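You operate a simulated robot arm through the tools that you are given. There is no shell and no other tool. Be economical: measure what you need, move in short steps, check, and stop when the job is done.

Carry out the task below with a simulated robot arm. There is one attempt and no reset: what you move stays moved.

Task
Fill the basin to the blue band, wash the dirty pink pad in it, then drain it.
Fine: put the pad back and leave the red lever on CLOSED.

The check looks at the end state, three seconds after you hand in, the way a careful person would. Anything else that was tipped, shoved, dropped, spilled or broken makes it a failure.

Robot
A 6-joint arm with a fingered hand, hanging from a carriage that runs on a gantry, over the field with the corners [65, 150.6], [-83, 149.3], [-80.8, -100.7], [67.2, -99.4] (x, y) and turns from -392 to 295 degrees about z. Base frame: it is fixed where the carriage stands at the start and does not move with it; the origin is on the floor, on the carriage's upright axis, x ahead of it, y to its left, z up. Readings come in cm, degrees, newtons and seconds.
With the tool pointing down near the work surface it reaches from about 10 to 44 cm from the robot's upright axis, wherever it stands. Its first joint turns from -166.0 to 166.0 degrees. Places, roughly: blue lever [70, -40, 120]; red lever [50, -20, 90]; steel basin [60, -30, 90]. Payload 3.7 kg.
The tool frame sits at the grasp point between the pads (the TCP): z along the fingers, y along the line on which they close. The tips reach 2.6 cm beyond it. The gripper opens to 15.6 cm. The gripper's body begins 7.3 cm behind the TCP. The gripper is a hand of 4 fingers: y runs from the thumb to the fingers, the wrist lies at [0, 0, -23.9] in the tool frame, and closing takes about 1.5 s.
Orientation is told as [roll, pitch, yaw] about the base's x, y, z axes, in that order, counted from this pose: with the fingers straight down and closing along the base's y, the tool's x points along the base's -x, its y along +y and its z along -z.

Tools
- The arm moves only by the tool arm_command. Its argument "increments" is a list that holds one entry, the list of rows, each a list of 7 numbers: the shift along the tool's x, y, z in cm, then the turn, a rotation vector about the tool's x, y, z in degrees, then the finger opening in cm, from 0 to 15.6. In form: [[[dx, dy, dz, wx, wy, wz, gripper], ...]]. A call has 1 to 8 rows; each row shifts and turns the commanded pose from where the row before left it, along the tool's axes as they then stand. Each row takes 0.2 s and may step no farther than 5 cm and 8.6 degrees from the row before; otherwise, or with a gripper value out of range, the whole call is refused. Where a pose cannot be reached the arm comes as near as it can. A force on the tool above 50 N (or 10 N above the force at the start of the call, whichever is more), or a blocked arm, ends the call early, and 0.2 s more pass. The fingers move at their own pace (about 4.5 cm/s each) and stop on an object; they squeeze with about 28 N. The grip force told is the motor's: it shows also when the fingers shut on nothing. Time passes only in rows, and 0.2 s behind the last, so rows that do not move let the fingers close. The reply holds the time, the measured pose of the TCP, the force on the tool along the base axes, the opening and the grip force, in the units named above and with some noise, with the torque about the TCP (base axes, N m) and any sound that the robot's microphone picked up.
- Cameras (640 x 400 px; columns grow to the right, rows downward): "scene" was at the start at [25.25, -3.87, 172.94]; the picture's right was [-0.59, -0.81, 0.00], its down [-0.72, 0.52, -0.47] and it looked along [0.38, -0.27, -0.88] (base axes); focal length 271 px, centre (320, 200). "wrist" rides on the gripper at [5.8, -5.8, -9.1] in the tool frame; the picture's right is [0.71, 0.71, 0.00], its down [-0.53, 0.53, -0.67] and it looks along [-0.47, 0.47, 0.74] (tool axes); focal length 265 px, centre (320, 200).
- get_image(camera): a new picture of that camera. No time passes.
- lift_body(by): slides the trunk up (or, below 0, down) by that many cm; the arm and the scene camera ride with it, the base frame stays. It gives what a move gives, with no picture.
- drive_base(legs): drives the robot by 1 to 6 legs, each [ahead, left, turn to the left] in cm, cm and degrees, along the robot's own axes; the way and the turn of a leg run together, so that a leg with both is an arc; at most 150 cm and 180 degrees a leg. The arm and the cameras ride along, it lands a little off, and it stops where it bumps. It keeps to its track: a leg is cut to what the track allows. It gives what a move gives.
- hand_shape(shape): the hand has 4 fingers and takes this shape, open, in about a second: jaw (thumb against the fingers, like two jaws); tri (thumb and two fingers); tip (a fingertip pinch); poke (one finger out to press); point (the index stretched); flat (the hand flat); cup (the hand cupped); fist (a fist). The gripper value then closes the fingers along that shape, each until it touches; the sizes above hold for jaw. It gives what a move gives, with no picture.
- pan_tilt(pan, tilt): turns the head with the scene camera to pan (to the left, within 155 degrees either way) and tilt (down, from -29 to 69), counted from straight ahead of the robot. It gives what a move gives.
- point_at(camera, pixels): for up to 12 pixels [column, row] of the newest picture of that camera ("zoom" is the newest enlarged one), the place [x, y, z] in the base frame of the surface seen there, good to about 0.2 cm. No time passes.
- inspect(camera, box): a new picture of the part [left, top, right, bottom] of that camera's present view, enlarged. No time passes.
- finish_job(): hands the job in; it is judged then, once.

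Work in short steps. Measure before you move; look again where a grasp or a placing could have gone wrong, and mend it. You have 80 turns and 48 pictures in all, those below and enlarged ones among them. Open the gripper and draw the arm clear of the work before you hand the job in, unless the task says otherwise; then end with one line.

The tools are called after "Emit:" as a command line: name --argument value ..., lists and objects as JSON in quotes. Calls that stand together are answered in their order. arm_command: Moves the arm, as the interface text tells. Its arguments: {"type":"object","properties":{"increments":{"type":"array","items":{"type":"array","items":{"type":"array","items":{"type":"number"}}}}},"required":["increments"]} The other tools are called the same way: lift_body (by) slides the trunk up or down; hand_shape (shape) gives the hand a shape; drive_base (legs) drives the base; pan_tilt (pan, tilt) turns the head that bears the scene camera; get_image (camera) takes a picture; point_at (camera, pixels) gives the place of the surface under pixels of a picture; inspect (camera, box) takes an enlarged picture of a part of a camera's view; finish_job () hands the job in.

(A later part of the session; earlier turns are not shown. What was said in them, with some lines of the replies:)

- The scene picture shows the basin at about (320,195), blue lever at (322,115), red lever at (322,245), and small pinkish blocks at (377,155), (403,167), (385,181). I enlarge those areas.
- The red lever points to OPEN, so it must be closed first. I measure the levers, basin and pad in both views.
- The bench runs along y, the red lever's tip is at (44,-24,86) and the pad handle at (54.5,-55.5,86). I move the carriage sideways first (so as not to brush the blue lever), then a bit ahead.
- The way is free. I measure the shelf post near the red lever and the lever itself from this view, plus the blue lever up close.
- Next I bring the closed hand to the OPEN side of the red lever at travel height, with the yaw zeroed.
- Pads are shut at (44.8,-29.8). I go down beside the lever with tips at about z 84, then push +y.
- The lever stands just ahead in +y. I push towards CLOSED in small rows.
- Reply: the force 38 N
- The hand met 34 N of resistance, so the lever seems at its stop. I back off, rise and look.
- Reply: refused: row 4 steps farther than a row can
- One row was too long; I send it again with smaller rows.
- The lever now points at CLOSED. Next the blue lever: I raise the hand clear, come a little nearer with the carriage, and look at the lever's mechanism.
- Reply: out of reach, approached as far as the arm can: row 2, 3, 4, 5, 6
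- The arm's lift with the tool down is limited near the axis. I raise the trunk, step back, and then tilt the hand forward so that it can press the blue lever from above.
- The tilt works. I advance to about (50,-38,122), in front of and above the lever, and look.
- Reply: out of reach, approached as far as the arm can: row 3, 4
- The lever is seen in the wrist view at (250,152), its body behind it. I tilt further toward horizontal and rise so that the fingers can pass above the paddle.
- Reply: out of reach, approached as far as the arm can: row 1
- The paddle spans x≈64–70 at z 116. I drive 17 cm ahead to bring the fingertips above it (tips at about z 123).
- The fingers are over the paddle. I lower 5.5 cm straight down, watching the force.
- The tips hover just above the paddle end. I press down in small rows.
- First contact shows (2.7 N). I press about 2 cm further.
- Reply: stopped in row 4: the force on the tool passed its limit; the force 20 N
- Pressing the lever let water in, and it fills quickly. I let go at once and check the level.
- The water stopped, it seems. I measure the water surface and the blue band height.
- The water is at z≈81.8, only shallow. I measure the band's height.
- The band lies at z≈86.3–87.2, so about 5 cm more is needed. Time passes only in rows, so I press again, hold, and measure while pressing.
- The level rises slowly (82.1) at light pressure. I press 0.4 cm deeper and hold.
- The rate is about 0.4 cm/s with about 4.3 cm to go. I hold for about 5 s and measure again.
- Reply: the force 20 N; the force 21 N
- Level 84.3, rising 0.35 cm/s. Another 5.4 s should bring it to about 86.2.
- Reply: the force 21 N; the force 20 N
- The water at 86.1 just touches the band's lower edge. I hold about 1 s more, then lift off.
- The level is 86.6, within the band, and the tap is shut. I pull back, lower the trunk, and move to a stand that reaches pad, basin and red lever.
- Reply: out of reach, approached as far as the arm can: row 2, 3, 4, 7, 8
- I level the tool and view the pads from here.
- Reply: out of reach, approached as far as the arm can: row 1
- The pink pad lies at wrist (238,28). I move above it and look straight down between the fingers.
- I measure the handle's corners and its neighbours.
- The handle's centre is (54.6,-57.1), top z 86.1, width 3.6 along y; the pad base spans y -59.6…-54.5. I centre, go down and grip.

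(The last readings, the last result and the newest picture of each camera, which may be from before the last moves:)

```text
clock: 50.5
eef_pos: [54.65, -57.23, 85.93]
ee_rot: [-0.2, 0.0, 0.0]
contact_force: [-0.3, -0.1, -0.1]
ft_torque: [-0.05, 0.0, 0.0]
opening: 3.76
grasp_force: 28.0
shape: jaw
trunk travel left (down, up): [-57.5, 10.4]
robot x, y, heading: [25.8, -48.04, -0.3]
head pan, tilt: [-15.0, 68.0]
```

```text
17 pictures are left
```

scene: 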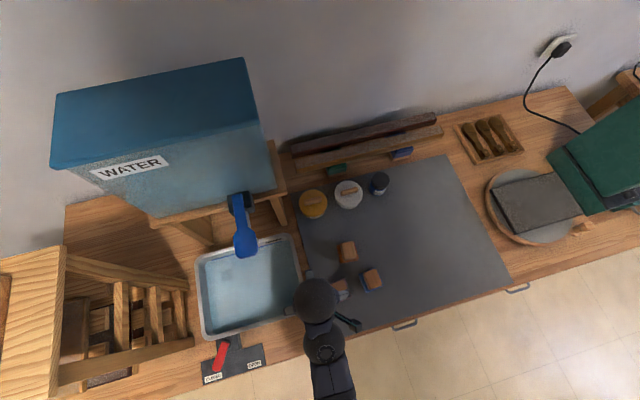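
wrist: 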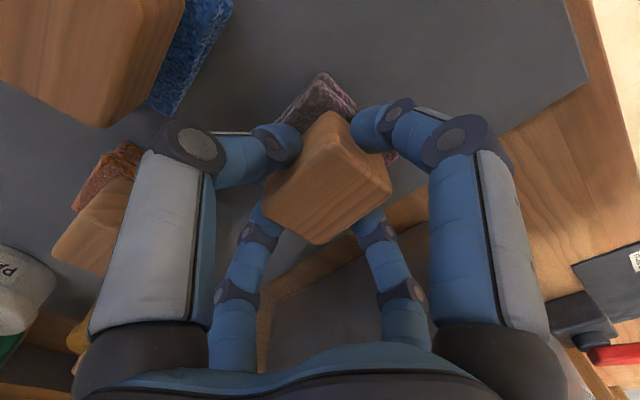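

The grip holds (opening 3.76, 28 N). I lift 14 cm and carry it over the basin at x≈58, clear of the blue lever.

Emit:
arm_command --increments '[[[0, 0, -3, 0, 0, 0, 2], [0, 0, -4, 0, 0, 0, 2], [0, 0, -4, 0, 0, 0, 2], [0, 0, -3, 0, 0, 0, 2]]]'

Emit:
arm_command --increments '[[[-0.65, 4.3, 0, 0, 0, 0, 2], [-0.65, 4.3, 0, 0, 0, 0, 2], [-0.65, 4.3, 0, 0, 0, 0, 2], [-0.65, 4.3, 0, 0, 0, 0, 2], [-0.65, 4.3, 0, 0, 0, 0, 2], [-0.3, 4.3, 0, 0, 0, 0, 2]]]'

Emit:
inspect --camera "scene" --box '[170, 170, 410, 390]'

```text
clock: 51.5
eef_pos: [54.41, -56.94, 100.26]
ee_rot: [-0.2, 0.1, 0.1]
contact_force: [0.5, -0.3, -0.9]
ft_torque: [-0.03, 0.01, 0.01]
opening: 3.73
grasp_force: 27.8
shape: jaw
trunk travel left (down, up): [-57.5, 10.4]
robot x, y, heading: [26.05, -48.02, -0.5]
head pan, tilt: [-15.0, 68.0]
```

```text
clock: 52.9
eef_pos: [58.11, -31.47, 100.46]
ee_rot: [-0.2, 0.2, 0.0]
contact_force: [-0.6, 0.1, -1.2]
ft_torque: [0.03, -0.01, -0.01]
opening: 3.73
grasp_force: 27.7
shape: jaw
trunk travel left (down, up): [-57.5, 10.4]
robot x, y, heading: [26.15, -47.86, -0.4]
head pan, tilt: [-15.0, 68.0]
```

```text
1.82 times, centred on (290, 280) of scene
```

zoom: 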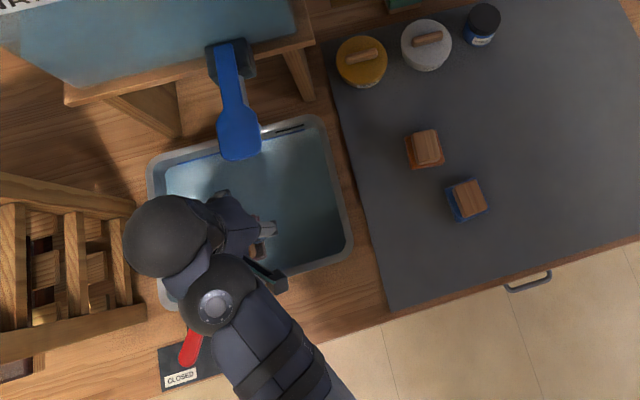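

The pad hangs over the basin. I dip it slowly to just above the basin floor.

Emit:
arm_command --increments '[[[0, -1, 3, 0, 0, 0, 2], [0, -1, 3, 0, 0, 0, 2], [0, 0, 2, 0, 0, 0, 2], [0, 0, 1.5, 0, 0, 0, 2], [0, 0, 1.5, 0, 0, 0, 2], [0, 0, 1.2, 0, 0, 0, 2], [0, 0, 1, 0, 0, 0, 2]]]'

Emit:
get_image --camera "wrist"

```text
clock: 54.5
eef_pos: [59.23, -33.19, 87.29]
ee_rot: [0.2, -0.8, 0.0]
contact_force: [36.8, 0.2, 9.6]
ft_torque: [0.02, 1.69, -0.06]
opening: 3.55
grasp_force: 27.9
shape: jaw
trunk travel left (down, up): [-57.5, 10.4]
robot x, y, heading: [26.16, -47.54, -0.6]
head pan, tilt: [-15.0, 68.0]
```

```text
15 pictures are left
```

wrist: 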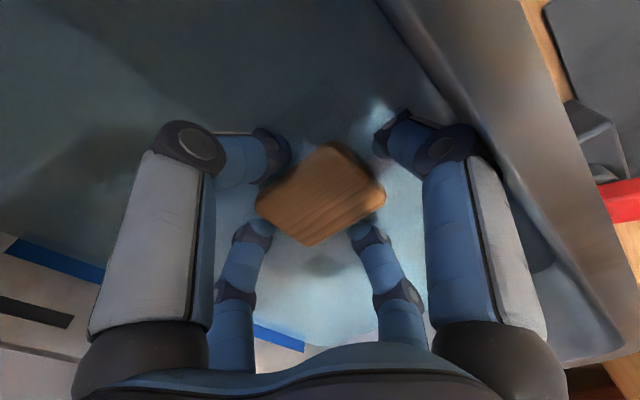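

There is a 37 N push in +x: something touches the basin's front wall. I shift 3 cm away from it.

Emit:
arm_command --increments '[[[-1.5, 0, -0.5, 0, 0, 0, 2], [-1.8, 0, 0, 0, 0, 0, 2], [0, 0, 0, 0, 0, 0, 2]]]'

Emit:
get_image --camera "scene"

```text
clock: 55.3
eef_pos: [61.26, -33.71, 86.89]
ee_rot: [-0.2, 0.2, 0.1]
contact_force: [-0.3, 0.0, -1.1]
ft_torque: [0.02, 0.0, -0.01]
opening: 3.65
grasp_force: 28.5
shape: jaw
trunk travel left (down, up): [-57.5, 10.4]
robot x, y, heading: [26.02, -47.88, -0.3]
head pan, tilt: [-15.0, 68.0]
```

```text
14 pictures are left
```

scene: 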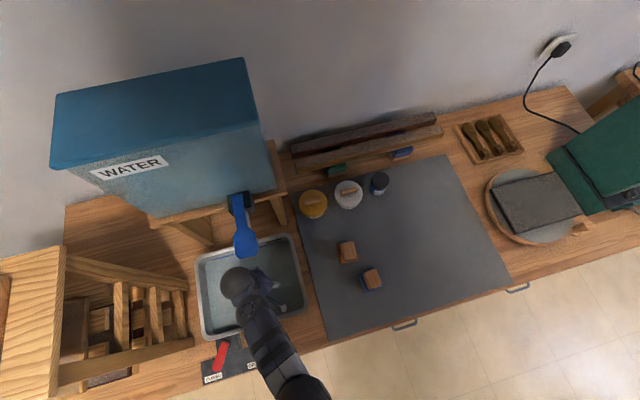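

Force is gone, the basin stands where it was. I scrub the pad to and fro along y within the water.

Emit:
arm_command --increments '[[[0, 2, 0, 0, 0, 0, 2], [0, 2, 0, 0, 0, 0, 2], [0, -2, 0, 0, 0, 0, 2], [0, -2, 0, 0, 0, 0, 2], [0, -2, 0, 0, 0, 0, 2], [0, -2, 0, 0, 0, 0, 2], [0, 2, 0, 0, 0, 0, 2], [0, 2, 0, 0, 0, 0, 2]]]'

Emit:
arm_command --increments '[[[0, 2, 0, 0, 0, 0, 2], [0, 2, 0, 0, 0, 0, 2], [0, -2, 0, 0, 0, 0, 2], [0, -2, 0, 0, 0, 0, 2], [0, -2, 0, 0, 0, 0, 2], [0, -2, 0, 0, 0, 0, 2], [0, 2, 0, 0, 0, 0, 2], [0, 2, 0, 0, 0, 0, 2]]]'

Emit:
arm_command --increments '[[[0, 2, 0, 0, 0, 0, 2], [0, 2, 0, 0, 0, 0, 2], [0, -2, 0, 0, 0, 0, 2], [0, -2, 0, 0, 0, 0, 2], [0, -2, 0, 0, 0, 0, 2], [0, -2, 0, 0, 0, 0, 2], [0, 2, 0, 0, 0, 0, 2], [0, 2, 0, 0, 0, 0, 2]]]'

Emit:
get_image --camera "wrist"

```text
clock: 57.1
eef_pos: [61.5, -33.37, 87.45]
ee_rot: [-0.1, 0.0, 0.0]
contact_force: [-0.8, -1.1, -0.3]
ft_torque: [0.01, 0.03, -0.01]
opening: 3.67
grasp_force: 28.0
shape: jaw
trunk travel left (down, up): [-57.5, 10.4]
robot x, y, heading: [26.08, -48.05, -0.2]
head pan, tilt: [-15.0, 68.0]
```

```text
clock: 58.9
eef_pos: [61.45, -33.42, 87.33]
ee_rot: [-0.2, 0.0, -0.1]
contact_force: [-0.6, 0.1, -0.5]
ft_torque: [0.01, 0.01, -0.01]
opening: 3.63
grasp_force: 27.9
shape: jaw
trunk travel left (down, up): [-57.5, 10.4]
robot x, y, heading: [26.41, -47.73, -0.5]
head pan, tilt: [-15.0, 68.0]
```

```text
clock: 60.7
eef_pos: [61.47, -33.56, 87.21]
ee_rot: [-0.2, 0.0, 0.0]
contact_force: [0.2, 0.6, 0.1]
ft_torque: [0.03, 0.03, -0.01]
opening: 3.64
grasp_force: 27.6
shape: jaw
trunk travel left (down, up): [-57.5, 10.4]
robot x, y, heading: [25.82, -47.84, -0.6]
head pan, tilt: [-15.0, 68.0]
```

```text
13 pictures are left
```

wrist: 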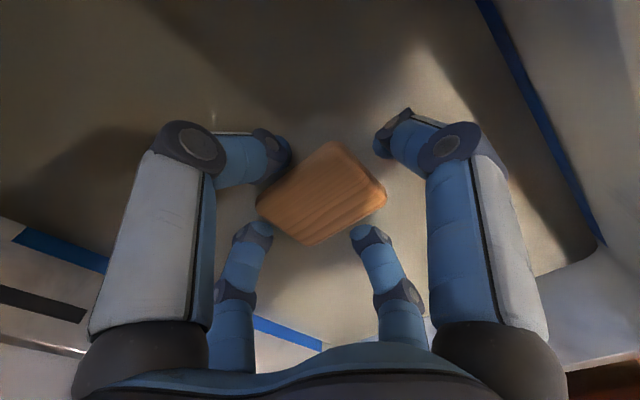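

The water has turned brown, so dirt is coming off. I scrub two more rounds, then raise the pad above the water to look.

Emit:
arm_command --increments '[[[0, 2, 0, 0, 0, 0, 2], [0, 2, 0, 0, 0, 0, 2], [0, -2, 0, 0, 0, 0, 2], [0, -2, 0, 0, 0, 0, 2], [0, -2, 0, 0, 0, 0, 2], [0, -2, 0, 0, 0, 0, 2], [0, 2, 0, 0, 0, 0, 2], [0, 2, 0, 0, 0, 0, 2]]]'

Emit:
arm_command --increments '[[[0, 2, 0, 0, 0, 0, 2], [0, 2, 0, 0, 0, 0, 2], [0, -2, 0, 0, 0, 0, 2], [0, -2, 0, 0, 0, 0, 2], [0, -2, 0, 0, 0, 0, 2], [0, -2, 0, 0, 0, 0, 2], [0, 2, 0, 0, 0, 0, 2], [0, 2, 0, 0, 0, 0, 2]]]'

Emit:
arm_command --increments '[[[0, 0, -1, 0, 0, 0, 2], [0, 0, -1.5, 0, 0, 0, 2], [0, 0, -2, 0, 0, 0, 2], [0, 0, -2, 0, 0, 0, 2], [0, 0, -1.5, 0, 0, 0, 2], [0, 0, 0, 0, 0, 0, 2], [0, 0, 0, 0, 0, 0, 2]]]'

Emit:
get_image --camera "wrist"

Emit:
inspect --camera "scene" --box '[170, 210, 330, 390]'

```text
clock: 62.5
eef_pos: [61.64, -33.47, 87.33]
ee_rot: [-0.2, 0.0, 0.0]
contact_force: [0.6, 0.2, -0.1]
ft_torque: [0.0, 0.02, 0.02]
opening: 3.65
grasp_force: 28.6
shape: jaw
trunk travel left (down, up): [-57.5, 10.4]
robot x, y, heading: [26.14, -47.84, -0.5]
head pan, tilt: [-15.0, 68.0]
```

```text
clock: 64.3
eef_pos: [61.54, -33.26, 87.2]
ee_rot: [-0.3, 0.2, -0.1]
contact_force: [0.6, -0.3, -1.3]
ft_torque: [0.03, 0.0, 0.03]
opening: 3.63
grasp_force: 27.8
shape: jaw
trunk travel left (down, up): [-57.5, 10.4]
robot x, y, heading: [25.85, -47.45, -0.2]
head pan, tilt: [-15.0, 68.0]
```

```text
clock: 65.9
eef_pos: [61.52, -33.31, 95.4]
ee_rot: [-0.2, 0.2, -0.1]
contact_force: [-0.4, -0.1, -0.7]
ft_torque: [-0.02, 0.02, 0.0]
opening: 3.65
grasp_force: 28.0
shape: jaw
trunk travel left (down, up): [-57.5, 10.4]
robot x, y, heading: [26.0, -47.49, -0.6]
head pan, tilt: [-15.0, 68.0]
```

```text
12 pictures are left
```

wrist: 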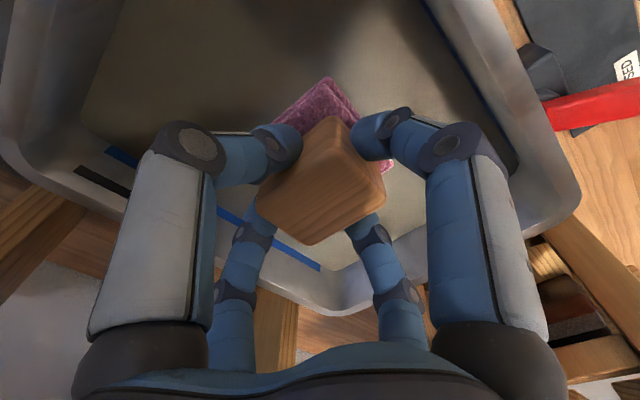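

```text
2.22 times, centred on (250, 300) of scene
```

zoom: 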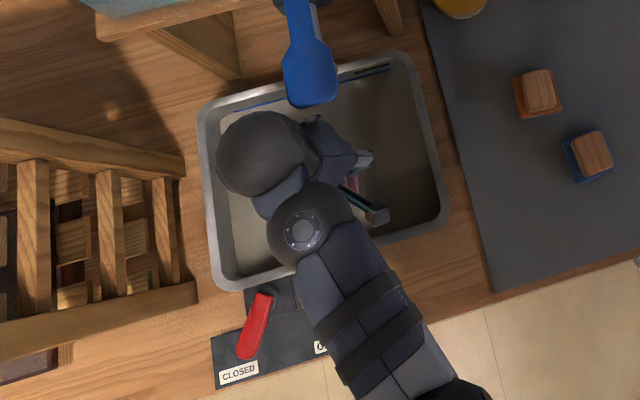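

The pad is bright clean pink. I let it drip, then lift, draw away from the tap and carry it back to its place (54.6,-57.2).

Emit:
arm_command --increments '[[[0, 0, 0, 0, 0, 0, 2], [0, 0, 0, 0, 0, 0, 2], [0, 0, 0, 0, 0, 0, 2], [0, 0, 0, 0, 0, 0, 2], [0, 0, 0, 0, 0, 0, 2], [0, 0, 0, 0, 0, 0, 2], [0, 0, 0, 0, 0, 0, 2], [0, 0, 0, 0, 0, 0, 2]]]'

Emit:
arm_command --increments '[[[0, 0, 0, 0, 0, 0, 2], [0, 0, 0, 0, 0, 0, 2], [0, 0, 0, 0, 0, 0, 2], [0, 0, 0, 0, 0, 0, 2], [0, 0, 0, 0, 0, 0, 2], [1, 0, -2.5, 0, 0, 0, 2], [2, 0, -2.5, 0, 0, 0, 2], [2, 0, 0, 0, 0, 0, 2]]]'

Emit:
arm_command --increments '[[[0.6, -4, 0, 0, 0, 0, 2], [0.5, -4, 0, 0, 0, 0, 2], [0.4, -4, 0, 0, 0, 0, 2], [0.4, -4, 0, 0, 0, 0, 2], [0, -4, 0, 0, 0, 0, 2], [0, -3.95, 0, 0, 0, 0, 2], [0, 0, 0, 0, 0, 0, 2]]]'

Emit:
get_image --camera "wrist"

```text
clock: 67.7
eef_pos: [61.48, -33.27, 95.36]
ee_rot: [-0.2, 0.1, -0.1]
contact_force: [0.5, 0.1, -0.4]
ft_torque: [0.0, 0.02, -0.02]
opening: 3.68
grasp_force: 28.2
shape: jaw
trunk travel left (down, up): [-57.5, 10.4]
robot x, y, heading: [26.24, -47.54, -0.6]
head pan, tilt: [-15.0, 68.0]
```

```text
clock: 69.5
eef_pos: [56.48, -33.2, 100.33]
ee_rot: [-0.2, 0.1, 0.0]
contact_force: [-0.4, -0.6, -0.1]
ft_torque: [0.01, 0.05, 0.01]
opening: 3.69
grasp_force: 28.1
shape: jaw
trunk travel left (down, up): [-57.5, 10.4]
robot x, y, heading: [25.82, -47.13, -0.1]
head pan, tilt: [-15.0, 68.0]
```

```text
clock: 71.1
eef_pos: [54.66, -57.47, 100.23]
ee_rot: [-0.3, 0.0, 0.0]
contact_force: [0.6, 0.0, -0.9]
ft_torque: [-0.03, 0.0, 0.0]
opening: 3.63
grasp_force: 28.3
shape: jaw
trunk travel left (down, up): [-57.5, 10.4]
robot x, y, heading: [25.92, -47.84, -0.4]
head pan, tilt: [-15.0, 68.0]
```

```text
10 pictures are left
```

wrist: 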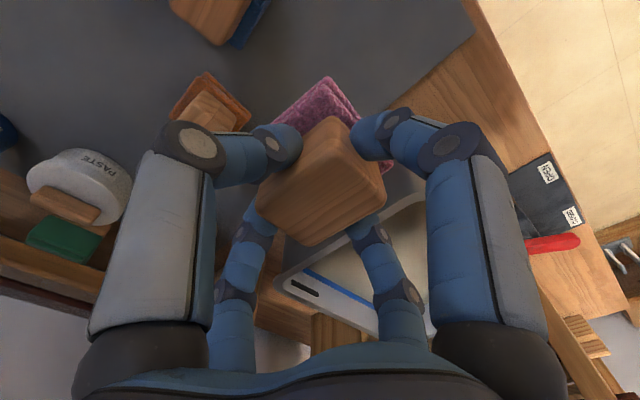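

The pad is above its place and well held. I set it down slowly (target z≈86.0).

Emit:
arm_command --increments '[[[0, 0.2, 4, 0, 0, 0, 2], [0, 0, 4, 0, 0, 0, 2], [0, 0, 3, 0, 0, 0, 2], [0, 0, 1.5, 0, 0, 0, 2], [0, 0, 0.9, 0, 0, 0, 2], [0, 0, 0.3, 0, 0, 0, 2], [0, 0, 0.3, 0, 0, 0, 2], [0, 0, 0.2, 0, 0, 0, 2]]]'

```text
clock: 72.9
eef_pos: [54.62, -57.22, 86.17]
ee_rot: [-0.2, 0.0, 0.0]
contact_force: [1.4, 0.7, -1.7]
ft_torque: [-0.03, -0.01, -0.02]
opening: 3.64
grasp_force: 27.7
shape: jaw
trunk travel left (down, up): [-57.5, 10.4]
robot x, y, heading: [26.23, -48.1, -0.5]
head pan, tilt: [-15.0, 68.0]
```

No contact yet; I go down in tiny steps until the table pushes back.

Emit:
arm_command --increments '[[[0, 0, 0.15, 0, 0, 0, 2], [0, 0, 0.15, 0, 0, 0, 2]]]'

```text
clock: 73.5
eef_pos: [54.66, -57.18, 85.94]
ee_rot: [-0.3, 0.0, 0.0]
contact_force: [-5.0, 1.2, 21.5]
ft_torque: [0.05, 0.05, -0.05]
opening: 3.74
grasp_force: 28.3
shape: jaw
trunk travel left (down, up): [-57.5, 10.4]
robot x, y, heading: [25.99, -47.42, -0.4]
head pan, tilt: [-15.0, 68.0]
```

The pad is down (21 N up). I ease off a touch, open to 8 cm and rise straight up.

Emit:
arm_command --increments '[[[0, 0, -0.2, 0, 0, 0, 4], [0, 0, 0, 0, 0, 0, 7.5], [0, 0, 0, 0, 0, 0, 7.5], [0, 0, 0, 0, 0, 0, 7.5], [0, 0, 0, 0, 0, 0, 7.5]]]'

Emit:
arm_command --increments '[[[0, 0, -3, 0, 0, 0, 7.5], [0, 0, -4, 0, 0, 0, 7.5], [0, 0, -4, 0, 0, 0, 7.5], [0, 0, -3, 0, 0, 0, 7.5]]]'

Emit:
get_image --camera "wrist"

```text
clock: 74.7
eef_pos: [54.71, -57.09, 86.01]
ee_rot: [-0.2, 0.1, 0.0]
contact_force: [0.4, -0.3, 0.7]
ft_torque: [0.0, -0.02, 0.01]
opening: 7.49
grasp_force: 0.2
shape: jaw
trunk travel left (down, up): [-57.5, 10.4]
robot x, y, heading: [26.18, -47.76, -0.3]
head pan, tilt: [-15.0, 68.0]
```

```text
clock: 75.7
eef_pos: [54.67, -56.89, 100.12]
ee_rot: [-0.2, 0.1, 0.0]
contact_force: [-0.3, 0.1, 0.6]
ft_torque: [0.0, -0.02, -0.02]
opening: 7.47
grasp_force: 0.1
shape: jaw
trunk travel left (down, up): [-57.5, 10.4]
robot x, y, heading: [26.47, -47.96, -0.3]
head pan, tilt: [-15.0, 68.0]
```

```text
9 pictures are left
```

wrist: 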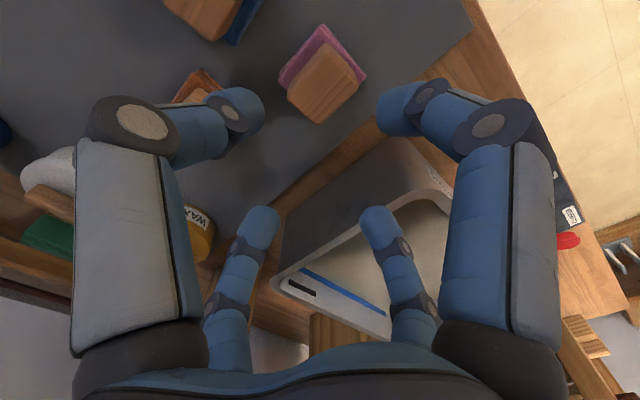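

The pad is back in place, clean. Next I go with half-open fingers straddling the red lever, so that I can turn it both ways; first a carriage shift left and the hand above the lever.

Emit:
drive_base --legs '[[0, 10, 0]]'

Emit:
arm_command --increments '[[[2, 3.7, 0, 0, 0, 0, 6.5], [2, 3.7, 0, 0, 0, 0, 6.5], [2, 3.7, 0, 0, 0, 0, 6.5], [2, 3.7, 0, 0, 0, 0, 6.5], [2, 3.7, 0, 0, 0, 0, 6.5], [1.5, 3.7, 0, 0, 0, 0, 6.5], [0, 3.7, 0, 0, 0, 0, 6.5], [0, 3.7, 0, 0, 0, 0, 6.5]]]'

Emit:
get_image --camera "wrist"

```text
clock: 76.8
eef_pos: [54.86, -47.15, 100.16]
ee_rot: [-0.2, 0.1, 0.0]
contact_force: [-0.2, -1.2, -0.7]
ft_torque: [-0.01, 0.01, 0.03]
opening: 7.45
grasp_force: 0.0
shape: jaw
trunk travel left (down, up): [-57.5, 10.4]
robot x, y, heading: [26.21, -38.21, -0.7]
head pan, tilt: [-15.0, 68.0]
```

```text
clock: 78.6
eef_pos: [43.09, -17.98, 99.93]
ee_rot: [-0.3, 0.1, 0.0]
contact_force: [-1.3, -0.1, -0.4]
ft_torque: [0.04, -0.01, 0.01]
opening: 6.51
grasp_force: 0.1
shape: jaw
trunk travel left (down, up): [-57.5, 10.4]
robot x, y, heading: [26.32, -38.13, -0.4]
head pan, tilt: [-15.0, 68.0]
```

```text
8 pictures are left
```

wrist: 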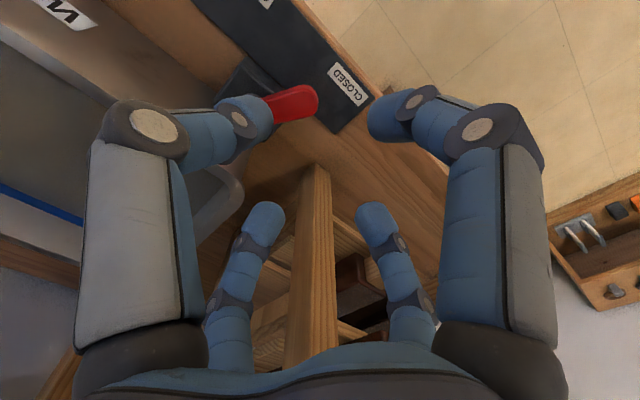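

I check where the fingertips really stand relative to the lever.

Emit:
point_at --camera "wrist" --pixels '[[255, 115], [380, 120], [265, 215], [375, 215], [305, 102], [280, 108], [295, 120], [345, 85], [265, 85]]'

```text
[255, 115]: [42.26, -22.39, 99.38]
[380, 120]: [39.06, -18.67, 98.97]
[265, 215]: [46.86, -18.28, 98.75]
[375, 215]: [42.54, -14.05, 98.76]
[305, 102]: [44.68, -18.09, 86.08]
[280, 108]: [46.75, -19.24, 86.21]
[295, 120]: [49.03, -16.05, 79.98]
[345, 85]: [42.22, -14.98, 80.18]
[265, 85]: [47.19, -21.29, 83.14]
```

The hand grips from four sides, so straddling would hit the lever. Instead I close it, go to the +y side of the lever, lower, and push towards OPEN.

Emit:
arm_command --increments '[[[0, 3.2, 0, 0, 0, 0, 0], [0, 3.2, 0, 0, 0, 0, 0], [0, 0, 0, 0, 0, 0, 0], [0, 0, 0, 0, 0, 0, 0], [0, 0, 3, 0, 0, 0, 0], [0, 0, 4, 0, 0, 0, 0], [0, 0, 4, 0, 0, 0, 0], [0, 0, 2.5, 0, 0, 0, 0]]]'

Emit:
inspect --camera "scene" --box '[140, 210, 300, 390]'

```text
clock: 80.4
eef_pos: [43.33, -11.21, 86.48]
ee_rot: [-0.2, 0.0, 0.1]
contact_force: [-0.8, 0.0, -0.8]
ft_torque: [-0.02, -0.03, 0.0]
opening: 0.0
grasp_force: 28.3
shape: jaw
trunk travel left (down, up): [-57.5, 10.4]
robot x, y, heading: [25.88, -38.13, -0.5]
head pan, tilt: [-15.0, 68.0]
```

```text
2.22 times, centred on (220, 300) of scene
```

zoom: 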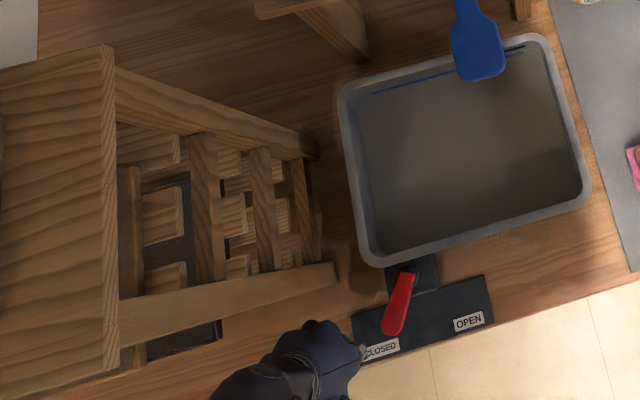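

The hand is beside the lever on the CLOSED side. I push towards OPEN.

Emit:
arm_command --increments '[[[0, -2, 0, 0, 0, 0, 0], [0, -2, 0, 0, 0, 0, 0], [0, -1.5, 0, 0, 0, 0, 0], [0, -1.5, 0, 0, 0, 0, 0], [0, -1.5, 0, 0, 0, 0, 0], [0, -1.3, 0, 0, 0, 0, 0], [0, -1.0, 0, 0, 0, 0, 0]]]'

Emit:
inspect --camera "scene" --box '[140, 210, 300, 390]'

Emit:
point_at --camera "zoom" --pixels '[[440, 160], [500, 130], [540, 180], [400, 200]]'

```text
clock: 82.0
eef_pos: [43.16, -21.54, 86.47]
ee_rot: [0.0, 0.0, 0.2]
contact_force: [-11.4, 14.3, 10.3]
ft_torque: [-0.06, -0.04, -0.01]
opening: 0.01
grasp_force: 27.5
shape: jaw
trunk travel left (down, up): [-57.5, 10.4]
robot x, y, heading: [25.85, -37.85, -0.4]
head pan, tilt: [-15.0, 68.0]
```

```text
2.22 times, centred on (220, 300) of scene
```

zoom: 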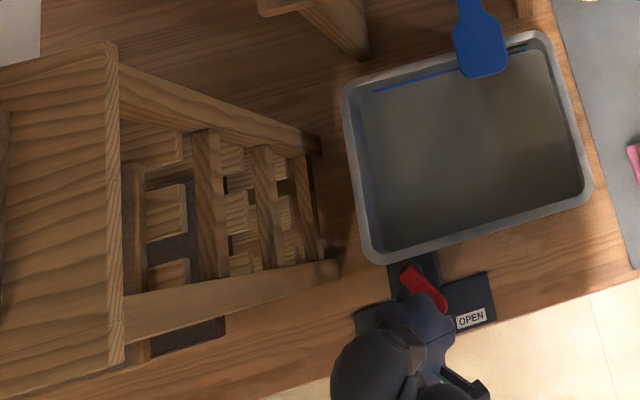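

```text
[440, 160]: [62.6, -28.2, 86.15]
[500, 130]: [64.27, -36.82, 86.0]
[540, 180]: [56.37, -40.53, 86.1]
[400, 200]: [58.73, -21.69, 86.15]
```

It is draining (86.1 now). I nudge the lever a bit further, then back off, rise and go over to its other side while it drains.

Emit:
arm_command --increments '[[[0, -0.6, 0, 0, 0, 0, 0], [0, -0.5, 0, 0, 0, 0, 0], [0, 0, 0, 0, 0, 0, 0], [0, 1.5, 0, 0, 0, 0, 0], [0, 1.5, 0, 0, 0, 0, 0], [0, 0, -4, 0, 0, 0, 0], [0, 0, -4, 0, 0, 0, 0], [0, 0, -2, 0, 0, 0, 0]]]'

Emit:
arm_command --increments '[[[0, -3, 0, 0, 0, 0, 0], [0, -3, 0, 0, 0, 0, 0], [0, -3, 0, 0, 0, 0, 0], [0, -3, 0, 0, 0, 0, 0], [0, 0, 0, 0, 0, 0, 0], [0, 0, 0, 0, 0, 0, 0], [0, 0, 0, 0, 0, 0, 0], [0, 0, 0, 0, 0, 0, 0]]]'

Emit:
arm_command --increments '[[[0, 0, 0, 0, 0, 0, 0], [0, 0, 0, 0, 0, 0, 0], [0, 0, 0, 0, 0, 0, 0], [0, 0, 0, 0, 0, 0, 0], [0, 0, 0, 0, 0, 0, 0], [0, 0, 0, 0, 0, 0, 0], [0, 0, 0, 0, 0, 0, 0], [0, 0, 0, 0, 0, 0, 0]]]'

Emit:
arm_command --increments '[[[0, 0, 0, 0, 0, 0, 0], [0, 0, 0, 0, 0, 0, 0], [0, 0, 0, 0, 0, 0, 0], [0, 0, 0, 0, 0, 0, 0], [0, 0, 0, 0, 0, 0, 0], [0, 0, 0, 0, 0, 0, 0], [0, 0, 0, 0, 0, 0, 0], [0, 0, 0, 0, 0, 0, 0]]]'

Emit:
inspect --camera "scene" --box '[140, 210, 300, 390]'

Emit:
point_at --camera "zoom" --pixels '[[440, 160], [500, 130], [540, 180], [400, 200]]'

```text
clock: 83.3
eef_pos: [43.07, -20.32, 87.26]
ee_rot: [-0.5, 0.3, 0.3]
contact_force: [-1.1, 0.2, 0.5]
ft_torque: [0.03, 0.01, 0.03]
opening: 0.0
grasp_force: 27.8
shape: jaw
trunk travel left (down, up): [-57.5, 10.4]
robot x, y, heading: [25.95, -38.22, -0.5]
head pan, tilt: [-15.0, 68.0]
stopped in row 6: the force on the tool passed its limit (the readings are from after the stop); the commanded pose is now the measured one
```

```text
clock: 85.1
eef_pos: [42.97, -32.19, 87.26]
ee_rot: [-0.4, 0.3, 0.1]
contact_force: [0.1, -0.3, 0.4]
ft_torque: [0.0, 0.03, -0.02]
opening: 0.0
grasp_force: 28.0
shape: jaw
trunk travel left (down, up): [-57.5, 10.4]
robot x, y, heading: [25.97, -37.9, -0.5]
head pan, tilt: [-15.0, 68.0]
```

```text
clock: 86.9
eef_pos: [42.89, -32.2, 87.23]
ee_rot: [-0.5, 0.3, 0.0]
contact_force: [-0.3, -1.1, -0.3]
ft_torque: [-0.03, 0.01, -0.03]
opening: 0.03
grasp_force: 28.0
shape: jaw
trunk travel left (down, up): [-57.5, 10.4]
robot x, y, heading: [26.08, -38.17, -0.4]
head pan, tilt: [-15.0, 68.0]
```

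```text
clock: 88.7
eef_pos: [43.02, -32.14, 87.15]
ee_rot: [-0.5, 0.3, 0.1]
contact_force: [-0.7, 0.3, 0.8]
ft_torque: [0.0, -0.01, -0.02]
opening: 0.0
grasp_force: 27.8
shape: jaw
trunk travel left (down, up): [-57.5, 10.4]
robot x, y, heading: [26.08, -38.05, -0.5]
head pan, tilt: [-15.0, 68.0]
```

```text
2.22 times, centred on (220, 300) of scene
```

zoom: 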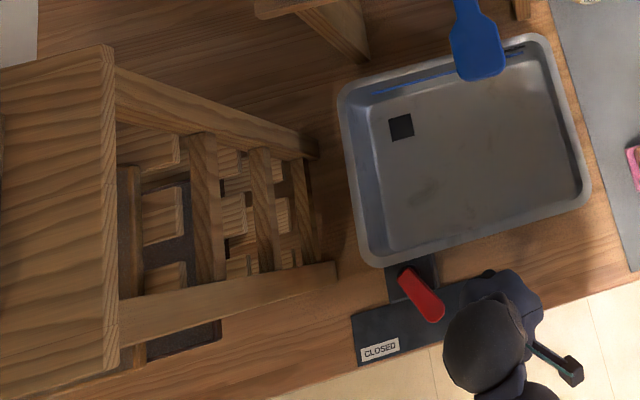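

```text
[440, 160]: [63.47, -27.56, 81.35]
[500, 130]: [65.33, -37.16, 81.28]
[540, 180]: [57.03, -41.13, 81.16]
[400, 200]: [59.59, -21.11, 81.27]
```

The basin is empty down to its floor (81.2), and the hand is already on the OPEN side of the lever. I wait a little longer, then push the lever to CLOSED as before.

Emit:
arm_command --increments '[[[0, 0, 0.7, 0, 0, 0, 0], [0, 0, 0, 0, 0, 0, 0], [0, 0, 0, 0, 0, 0, 0], [0, 0, 0, 0, 0, 0, 0], [0, 0, 0, 0, 0, 0, 0], [0, 0, 0, 0, 0, 0, 0], [0, 0, 0, 0, 0, 0, 0], [0, 0, 0, 0, 0, 0, 0]]]'

Emit:
arm_command --increments '[[[0, 2, 0, 0, 0, 0, 0], [0, 1.8, 0, 0, 0, 0, 0], [0, 1.8, 0, 0, 0, 0, 0], [0, 1.5, 0, 0, 0, 0, 0], [0, 1.5, 0, 0, 0, 0, 0], [0, 1.5, 0, 0, 0, 0, 0], [0, 1.5, 0, 0, 0, 0, 0], [0, 1.4, 0, 0, 0, 0, 0]]]'

```text
clock: 90.5
eef_pos: [42.95, -32.22, 86.59]
ee_rot: [-0.5, 0.3, 0.1]
contact_force: [-0.7, 0.4, -0.5]
ft_torque: [-0.02, -0.01, 0.01]
opening: 0.03
grasp_force: 28.2
shape: jaw
trunk travel left (down, up): [-57.5, 10.4]
robot x, y, heading: [26.37, -37.78, -0.4]
head pan, tilt: [-15.0, 68.0]
```

```text
clock: 92.3
eef_pos: [42.88, -19.1, 86.57]
ee_rot: [-0.3, 0.2, 0.3]
contact_force: [-13.8, 2.2, 18.3]
ft_torque: [-0.21, 0.03, -0.15]
opening: 0.0
grasp_force: 27.9
shape: jaw
trunk travel left (down, up): [-57.5, 10.4]
robot x, y, heading: [26.09, -38.4, -0.2]
head pan, tilt: [-15.0, 68.0]
```

The force pattern differs from before (upward push). I look before going on.

Emit:
inspect --camera "scene" --box '[190, 310, 280, 390]'

```text
5.00 times, centred on (235, 350) of scene
```

zoom: 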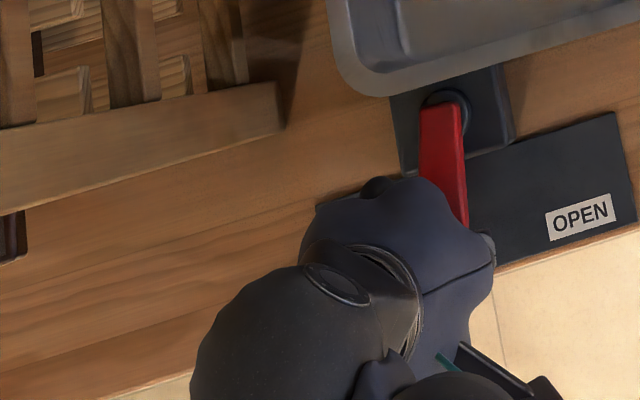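

The fingers seem to have ridden onto the lever, which stands midway. I rise straight up, go back to the OPEN side, and push again with the tips lower.

Emit:
arm_command --increments '[[[0, 0, -1, 0, 0, 0, 0], [0, 0, -3, 0, 0, 0, 0], [0, 0, -4, 0, 0, 0, 0], [0, -4, 0, 0, 0, 0, 0], [0, -4, 0, 0, 0, 0, 0], [0, -2, 0, 0, 0, 0, 0]]]'

Emit:
inspect --camera "scene" --box '[190, 310, 280, 390]'

Emit:
point_at --camera "zoom" --pixels '[[445, 110], [455, 150], [460, 200]]'

```text
clock: 92.8
eef_pos: [42.66, -19.97, 86.96]
ee_rot: [-1.2, 1.0, 0.2]
contact_force: [1.3, 0.9, -36.5]
ft_torque: [0.44, 0.03, 0.01]
opening: 0.0
grasp_force: 28.3
shape: jaw
trunk travel left (down, up): [-57.5, 10.4]
robot x, y, heading: [26.21, -38.25, -0.4]
head pan, tilt: [-15.0, 68.0]
stopped in row 2: the force on the tool passed its limit (the readings are from after the stop); the commanded pose is now the measured one
```

```text
5.00 times, centred on (235, 350) of scene
```

zoom: 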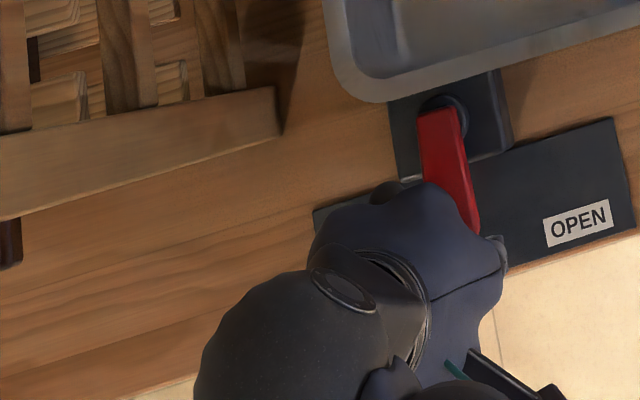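

```text
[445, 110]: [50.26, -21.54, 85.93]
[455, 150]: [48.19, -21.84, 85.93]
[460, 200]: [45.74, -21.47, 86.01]
```

The lever bar lies over a fingertip. I lower slightly, slide away in +y to free the fingers, then rise by the same call and read the force.

Emit:
arm_command --increments '[[[0, 0, 0.8, 0, 0, 0, 0], [0, 1.5, 0, 0, 0, 0, 0], [0, 1.5, 0, 0, 0, 0, 0], [0, 1.5, 0, 0, 0, 0, 0], [0, 1.5, 0, 0, 0, 0, 0], [0, 1, 0, 0, 0, 0, 0]]]'

Emit:
arm_command --increments '[[[0, 0, -0.8, 0, 0, 0, 0], [0, 0, -0.8, 0, 0, 0, 0]]]'

```text
clock: 94.2
eef_pos: [43.08, -12.63, 86.52]
ee_rot: [-0.9, 0.7, 0.1]
contact_force: [0.6, 0.6, -0.1]
ft_torque: [-0.02, 0.02, -0.04]
opening: 0.0
grasp_force: 27.9
shape: jaw
trunk travel left (down, up): [-57.5, 10.4]
robot x, y, heading: [26.06, -38.25, -0.6]
head pan, tilt: [-15.0, 68.0]
```

```text
clock: 94.8
eef_pos: [42.89, -12.55, 88.04]
ee_rot: [-0.9, 0.6, 0.1]
contact_force: [-0.4, 0.4, -0.1]
ft_torque: [0.01, 0.03, 0.0]
opening: 0.0
grasp_force: 27.3
shape: jaw
trunk travel left (down, up): [-57.5, 10.4]
robot x, y, heading: [26.2, -37.82, -0.8]
head pan, tilt: [-15.0, 68.0]
```

Free. I rise, cross above the lever to y≈-30, and go down lower than before (tips about z 82.6).

Emit:
arm_command --increments '[[[0, 0, -4, 0.5, -0.6, 0, 0], [0, 0, -3, 0.4, 0, 0, 0], [0, -4.5, 0, 0, 0, 0, 0], [0, -4.5, 0, 0, 0, 0, 0], [0, -4.5, 0, 0, 0, 0, 0], [0, -3.5, 0, 0, 0, 0, 0]]]'

Emit:
arm_command --increments '[[[0, 0, 3, 0, 0, 0, 0], [0, 0, 3, 0, 0, 0, 0], [0, 0, 2, 0, 0, 0, 0], [0, 0, 1.2, 0, 0, 0, 0], [0, 0, 0.6, 0, 0, 0, 0], [0, 0, 0, 0, 0, 0, 0]]]'

```text
clock: 96.2
eef_pos: [42.58, -29.72, 95.66]
ee_rot: [-1.8, -0.1, 0.1]
contact_force: [0.3, -0.6, -0.4]
ft_torque: [-0.01, 0.0, -0.02]
opening: 0.03
grasp_force: 28.0
shape: jaw
trunk travel left (down, up): [-57.5, 10.4]
robot x, y, heading: [26.04, -37.68, -0.5]
head pan, tilt: [-15.0, 68.0]
```

```text
clock: 97.6
eef_pos: [43.31, -29.59, 89.35]
ee_rot: [-1.8, 0.2, 0.0]
contact_force: [-0.3, 0.7, -0.3]
ft_torque: [0.0, 0.03, 0.0]
opening: 0.0
grasp_force: 27.8
shape: jaw
out of reach, approached as far as the arm can: row 2, 3, 4, 5
trunk travel left (down, up): [-57.5, 10.4]
robot x, y, heading: [26.49, -38.05, -0.4]
head pan, tilt: [-15.0, 68.0]
```

The arm is too folded here. I back the carriage 8 cm away, then reach out and down again.

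Emit:
drive_base --legs '[[-8, 0, 0]]'

Emit:
arm_command --increments '[[[-2, 0, -1, -1.8, 0, 0, 0], [-3, 0, 0, 0, 0, 0, 0], [-2.8, 0, 0, 0, 0, 0, 0], [0, 0, 1.5, 0, 0, 0, 0]]]'

```text
clock: 98.6
eef_pos: [35.21, -29.5, 89.37]
ee_rot: [-1.8, 0.2, 0.1]
contact_force: [0.0, 0.1, 0.9]
ft_torque: [-0.01, 0.0, 0.02]
opening: 0.0
grasp_force: 27.7
shape: jaw
trunk travel left (down, up): [-57.5, 10.4]
robot x, y, heading: [18.32, -37.48, -0.4]
head pan, tilt: [-15.0, 68.0]
```

```text
clock: 99.6
eef_pos: [42.06, -28.41, 87.97]
ee_rot: [0.1, 0.2, 0.2]
contact_force: [-0.3, 0.4, 0.0]
ft_torque: [-0.01, -0.02, -0.02]
opening: 0.0
grasp_force: 28.1
shape: jaw
out of reach, approached as far as the arm can: row 1
trunk travel left (down, up): [-57.5, 10.4]
robot x, y, heading: [18.45, -37.95, -0.4]
head pan, tilt: [-15.0, 68.0]
```

Now at (42.1,-28.4,88). I lower to z≈85.4, slightly ahead to x≈43.

Emit:
arm_command --increments '[[[-0.5, 0, 1, 0, 0, 0, 0], [-0.4, 0, 1, 0, 0, 0, 0], [0, 0, 0.6, 0, 0, 0, 0]]]'

Emit:
arm_command --increments '[[[0, 1.5, 0, 0, 0, 0, 0], [0, 1.5, 0, 0, 0, 0, 0], [0, 1.2, 0, 0, 0, 0, 0], [0, 1.2, 0, 0, 0, 0, 0], [0, 1.2, 0, 0, 0, 0, 0], [0, 1.2, 0, 0, 0, 0, 0], [0, 0.8, 0, 0, 0, 0, 0], [0, 0, 0, 0, 0, 0, 0]]]'

```text
clock: 100.4
eef_pos: [43.11, -28.48, 85.55]
ee_rot: [0.0, 0.1, 0.1]
contact_force: [0.2, 0.1, -0.3]
ft_torque: [0.0, -0.02, -0.01]
opening: 0.02
grasp_force: 28.6
shape: jaw
trunk travel left (down, up): [-57.5, 10.4]
robot x, y, heading: [18.12, -37.74, -0.2]
head pan, tilt: [-15.0, 68.0]
```

```text
clock: 102.2
eef_pos: [42.93, -20.19, 85.49]
ee_rot: [-0.1, 0.2, 0.1]
contact_force: [-2.5, -2.6, 1.4]
ft_torque: [0.04, -0.01, -0.02]
opening: 0.0
grasp_force: 28.2
shape: jaw
trunk travel left (down, up): [-57.5, 10.4]
robot x, y, heading: [18.24, -37.91, -0.1]
head pan, tilt: [-15.0, 68.0]
```

Light sideways force, so the lever is moving with the hand. I continue slowly until its stop.

Emit:
arm_command --increments '[[[0, 0.4, 0, 0, 0, 0, 0], [0, 0.4, 0, 0, 0, 0, 0], [0, 0.4, 0, 0, 0, 0, 0], [0, 0, 0, 0, 0, 0, 0]]]'

```text
clock: 103.2
eef_pos: [42.67, -19.08, 85.35]
ee_rot: [-0.2, 0.4, 0.2]
contact_force: [-16.2, -10.7, 9.1]
ft_torque: [0.13, -0.26, -0.02]
opening: 0.0
grasp_force: 28.1
shape: jaw
trunk travel left (down, up): [-57.5, 10.4]
robot x, y, heading: [17.74, -37.96, -0.4]
head pan, tilt: [-15.0, 68.0]
```

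The force grew to 19 N, which looks like the stop. I back off in -y and test-rise a little.

Emit:
arm_command --increments '[[[0, -1.5, 0, 0, 0, 0, 0], [0, -2, 0, 0, 0, 0, 0], [0, -2, 0, 0, 0, 0, 0], [0, -2, -1, 0, 0, 0, 0], [0, 0, -3, 0, 0, 0, 0], [0, 0, -4, 0, 0, 0, 0], [0, -4, -2, 0, 0, 0, 0], [0, -4, 0, 0, 0, 0, 0]]]'

Emit:
inspect --camera "scene" --box '[160, 200, 340, 380]'

```text
clock: 105.0
eef_pos: [42.96, -34.13, 95.49]
ee_rot: [-0.1, 0.2, 0.2]
contact_force: [-0.2, 0.2, 0.4]
ft_torque: [-0.02, 0.0, 0.02]
opening: 0.03
grasp_force: 27.6
shape: jaw
trunk travel left (down, up): [-57.5, 10.4]
robot x, y, heading: [17.99, -38.37, -0.3]
head pan, tilt: [-15.0, 68.0]
```

```text
2.22 times, centred on (250, 290) of scene
```

zoom: 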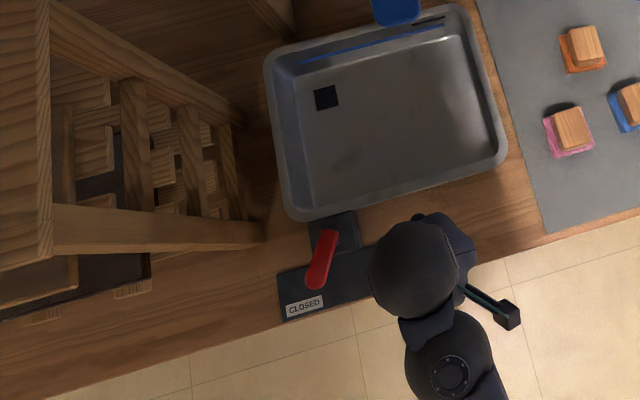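

The lever is towards CLOSED; the basin is empty and the pad is in place. I measure the lever's angle against the earlier closed stance ((44.7,-18.1), (46.75,-19.2)).

Emit:
point_at --camera "zoom" --pixels '[[330, 236], [325, 255], [320, 270], [317, 283], [571, 128], [325, 97], [400, 120]]'

```text
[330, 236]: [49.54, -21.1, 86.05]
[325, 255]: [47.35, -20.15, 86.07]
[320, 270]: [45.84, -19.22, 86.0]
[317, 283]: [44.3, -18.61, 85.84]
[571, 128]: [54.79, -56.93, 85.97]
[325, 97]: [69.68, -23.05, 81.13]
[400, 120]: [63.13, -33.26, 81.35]
```

The lever is about 5° short of its earlier closed stance. I go in again a bit further from the tip (x≈44.3) and push it fully home.

Emit:
arm_command --increments '[[[-1.3, 4, 0, 0, 0, 0, 0], [0, 3, 0, 0, 0, 0, 0], [0, 0, 4, 0, 0, 0, 0], [0, 0, 3, 0, 0, 0, 0], [0, 0, 2, 0, 0, 0, 0], [0, 0, 0.8, 0, 0, 0, 0], [0, 0, 0, 0, 0, 0, 0]]]'

Emit:
arm_command --increments '[[[0, 1.5, 0, 0, 0, 0, 0], [0, 1.5, 0, 0, 0, 0, 0], [0, 1.2, 0, 0, 0, 0, 0], [0, 1.0, 0, 0, 0, 0, 0], [0, 0.7, 0, 0, 0, 0, 0], [0, 0.5, 0, 0, 0, 0, 0], [0, 0, 0, 0, 0, 0, 0]]]'

```text
clock: 106.6
eef_pos: [44.32, -27.34, 85.55]
ee_rot: [0.1, 0.2, 0.1]
contact_force: [0.4, -0.4, -0.7]
ft_torque: [0.04, -0.02, -0.01]
opening: 0.02
grasp_force: 27.9
shape: jaw
trunk travel left (down, up): [-57.5, 10.4]
robot x, y, heading: [18.13, -37.74, -0.4]
head pan, tilt: [-15.0, 68.0]
```

```text
clock: 108.2
eef_pos: [44.42, -21.07, 85.69]
ee_rot: [-0.1, 0.1, 0.1]
contact_force: [-1.2, -3.4, 1.1]
ft_torque: [0.02, -0.01, -0.01]
opening: 0.0
grasp_force: 28.3
shape: jaw
trunk travel left (down, up): [-57.5, 10.4]
robot x, y, heading: [17.95, -37.69, -0.3]
head pan, tilt: [-15.0, 68.0]
```

Contact begins at y≈-21. I push on in fine steps to the stop.

Emit:
arm_command --increments '[[[0, 0.4, 0, 0, 0, 0, 0], [0, 0.4, 0, 0, 0, 0, 0], [0, 0.4, 0, 0, 0, 0, 0], [0, 0.4, 0, 0, 0, 0, 0], [0, 0, 0, 0, 0, 0, 0]]]'

```text
clock: 109.4
eef_pos: [44.16, -20.27, 85.59]
ee_rot: [-0.5, 0.6, 0.1]
contact_force: [-7.2, -39.7, 15.8]
ft_torque: [0.41, -0.12, 0.0]
opening: 0.01
grasp_force: 27.3
shape: jaw
trunk travel left (down, up): [-57.5, 10.4]
robot x, y, heading: [18.16, -38.1, -0.4]
head pan, tilt: [-15.0, 68.0]
```

A firm -40 N in y marks the true stop, as at first. I back off, rise, draw away and check.

Emit:
arm_command --increments '[[[0, -1.5, 0, 0, 0, 0, 0], [0, -2, 0, 0, 0, 0, 0], [0, -2, 0, 0, 0, 0, 0], [0, -2, -1, 0, 0, 0, 0], [0, 0, -3, 0, 0, 0, 0], [0, 0, -4, 0, 0, 0, 0], [0, -4, -2, 0, 0, 0, 0], [2, -4, 0, 0, 0, 0, 0]]]'

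Emit:
inspect --camera "scene" --box '[160, 200, 340, 380]'

Emit:
point_at --camera "zoom" --pixels '[[330, 236], [322, 252], [315, 267], [309, 279], [306, 284], [400, 120]]'

```text
clock: 111.2
eef_pos: [42.47, -34.32, 95.52]
ee_rot: [0.0, 0.2, 0.1]
contact_force: [0.5, 0.7, 0.0]
ft_torque: [0.01, 0.03, -0.03]
opening: 0.02
grasp_force: 28.3
shape: jaw
trunk travel left (down, up): [-57.5, 10.4]
robot x, y, heading: [18.07, -38.02, -0.1]
head pan, tilt: [-15.0, 68.0]
```

```text
2.22 times, centred on (250, 290) of scene
```

zoom: 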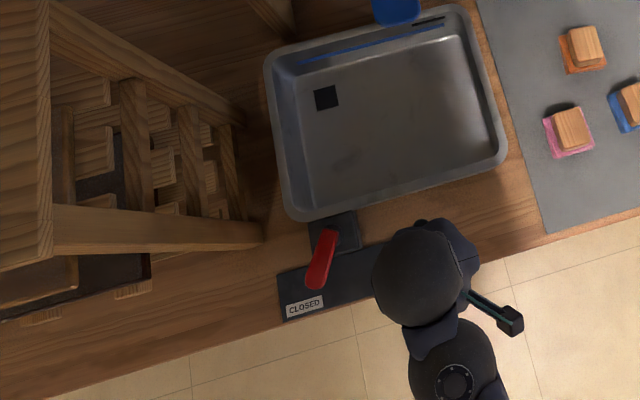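

```text
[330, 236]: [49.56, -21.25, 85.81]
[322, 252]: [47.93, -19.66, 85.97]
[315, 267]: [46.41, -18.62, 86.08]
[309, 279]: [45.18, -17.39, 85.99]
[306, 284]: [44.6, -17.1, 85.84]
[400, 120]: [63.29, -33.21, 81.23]
```

The lever is home at its CLOSED stop and the basin is empty. I open the hand and draw clear of the bench.

Emit:
arm_command --increments '[[[0, 0, -2, 0, 0, 0, 5], [0, 0, -2, 0, 0, 0, 10], [0, 0, 0, 0, 0, 0, 10], [0, 0, 0, 0, 0, 0, 10], [0, 0, 0, 0, 0, 0, 10], [0, 0, 0, 0, 0, 0, 10]]]'

Emit:
drive_base --legs '[[-20, 0, 0]]'

Emit:
get_image --camera "scene"

```text
clock: 112.6
eef_pos: [42.35, -34.37, 99.72]
ee_rot: [-0.1, 0.2, 0.0]
contact_force: [0.7, 0.0, -0.1]
ft_torque: [0.01, 0.02, 0.01]
opening: 9.84
grasp_force: 0.0
shape: jaw
trunk travel left (down, up): [-57.5, 10.4]
robot x, y, heading: [18.52, -37.91, -0.5]
head pan, tilt: [-15.0, 68.0]
```

```text
clock: 114.2
eef_pos: [23.11, -34.4, 99.72]
ee_rot: [0.0, 0.2, 0.1]
contact_force: [-0.6, 0.3, 0.0]
ft_torque: [0.0, -0.01, 0.02]
opening: 9.93
grasp_force: 0.0
shape: jaw
trunk travel left (down, up): [-57.5, 10.4]
robot x, y, heading: [-0.99, -37.84, -0.2]
head pan, tilt: [-15.0, 68.0]
```

```text
0 pictures are left
```

scene: 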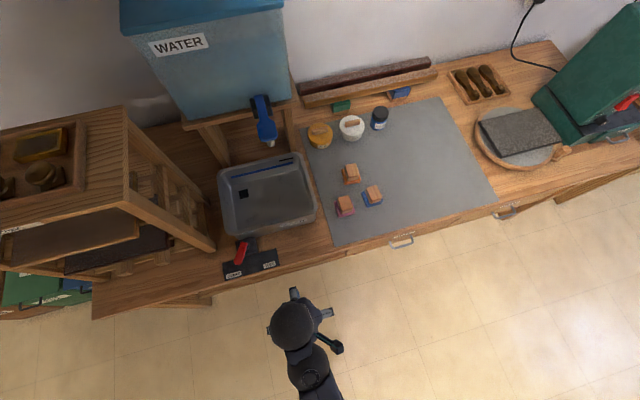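

Everything stands in order: basin empty, pad back, red lever on CLOSED, hand open and clear. I hand in.

Emit:
finish_job

```text
The job is handed in.
```

I filled the basin to the blue band, washed the pink pad clean, put it back in its place and drained the basin. The red lever is on CLOSED, and the hand is open and clear of the bench.
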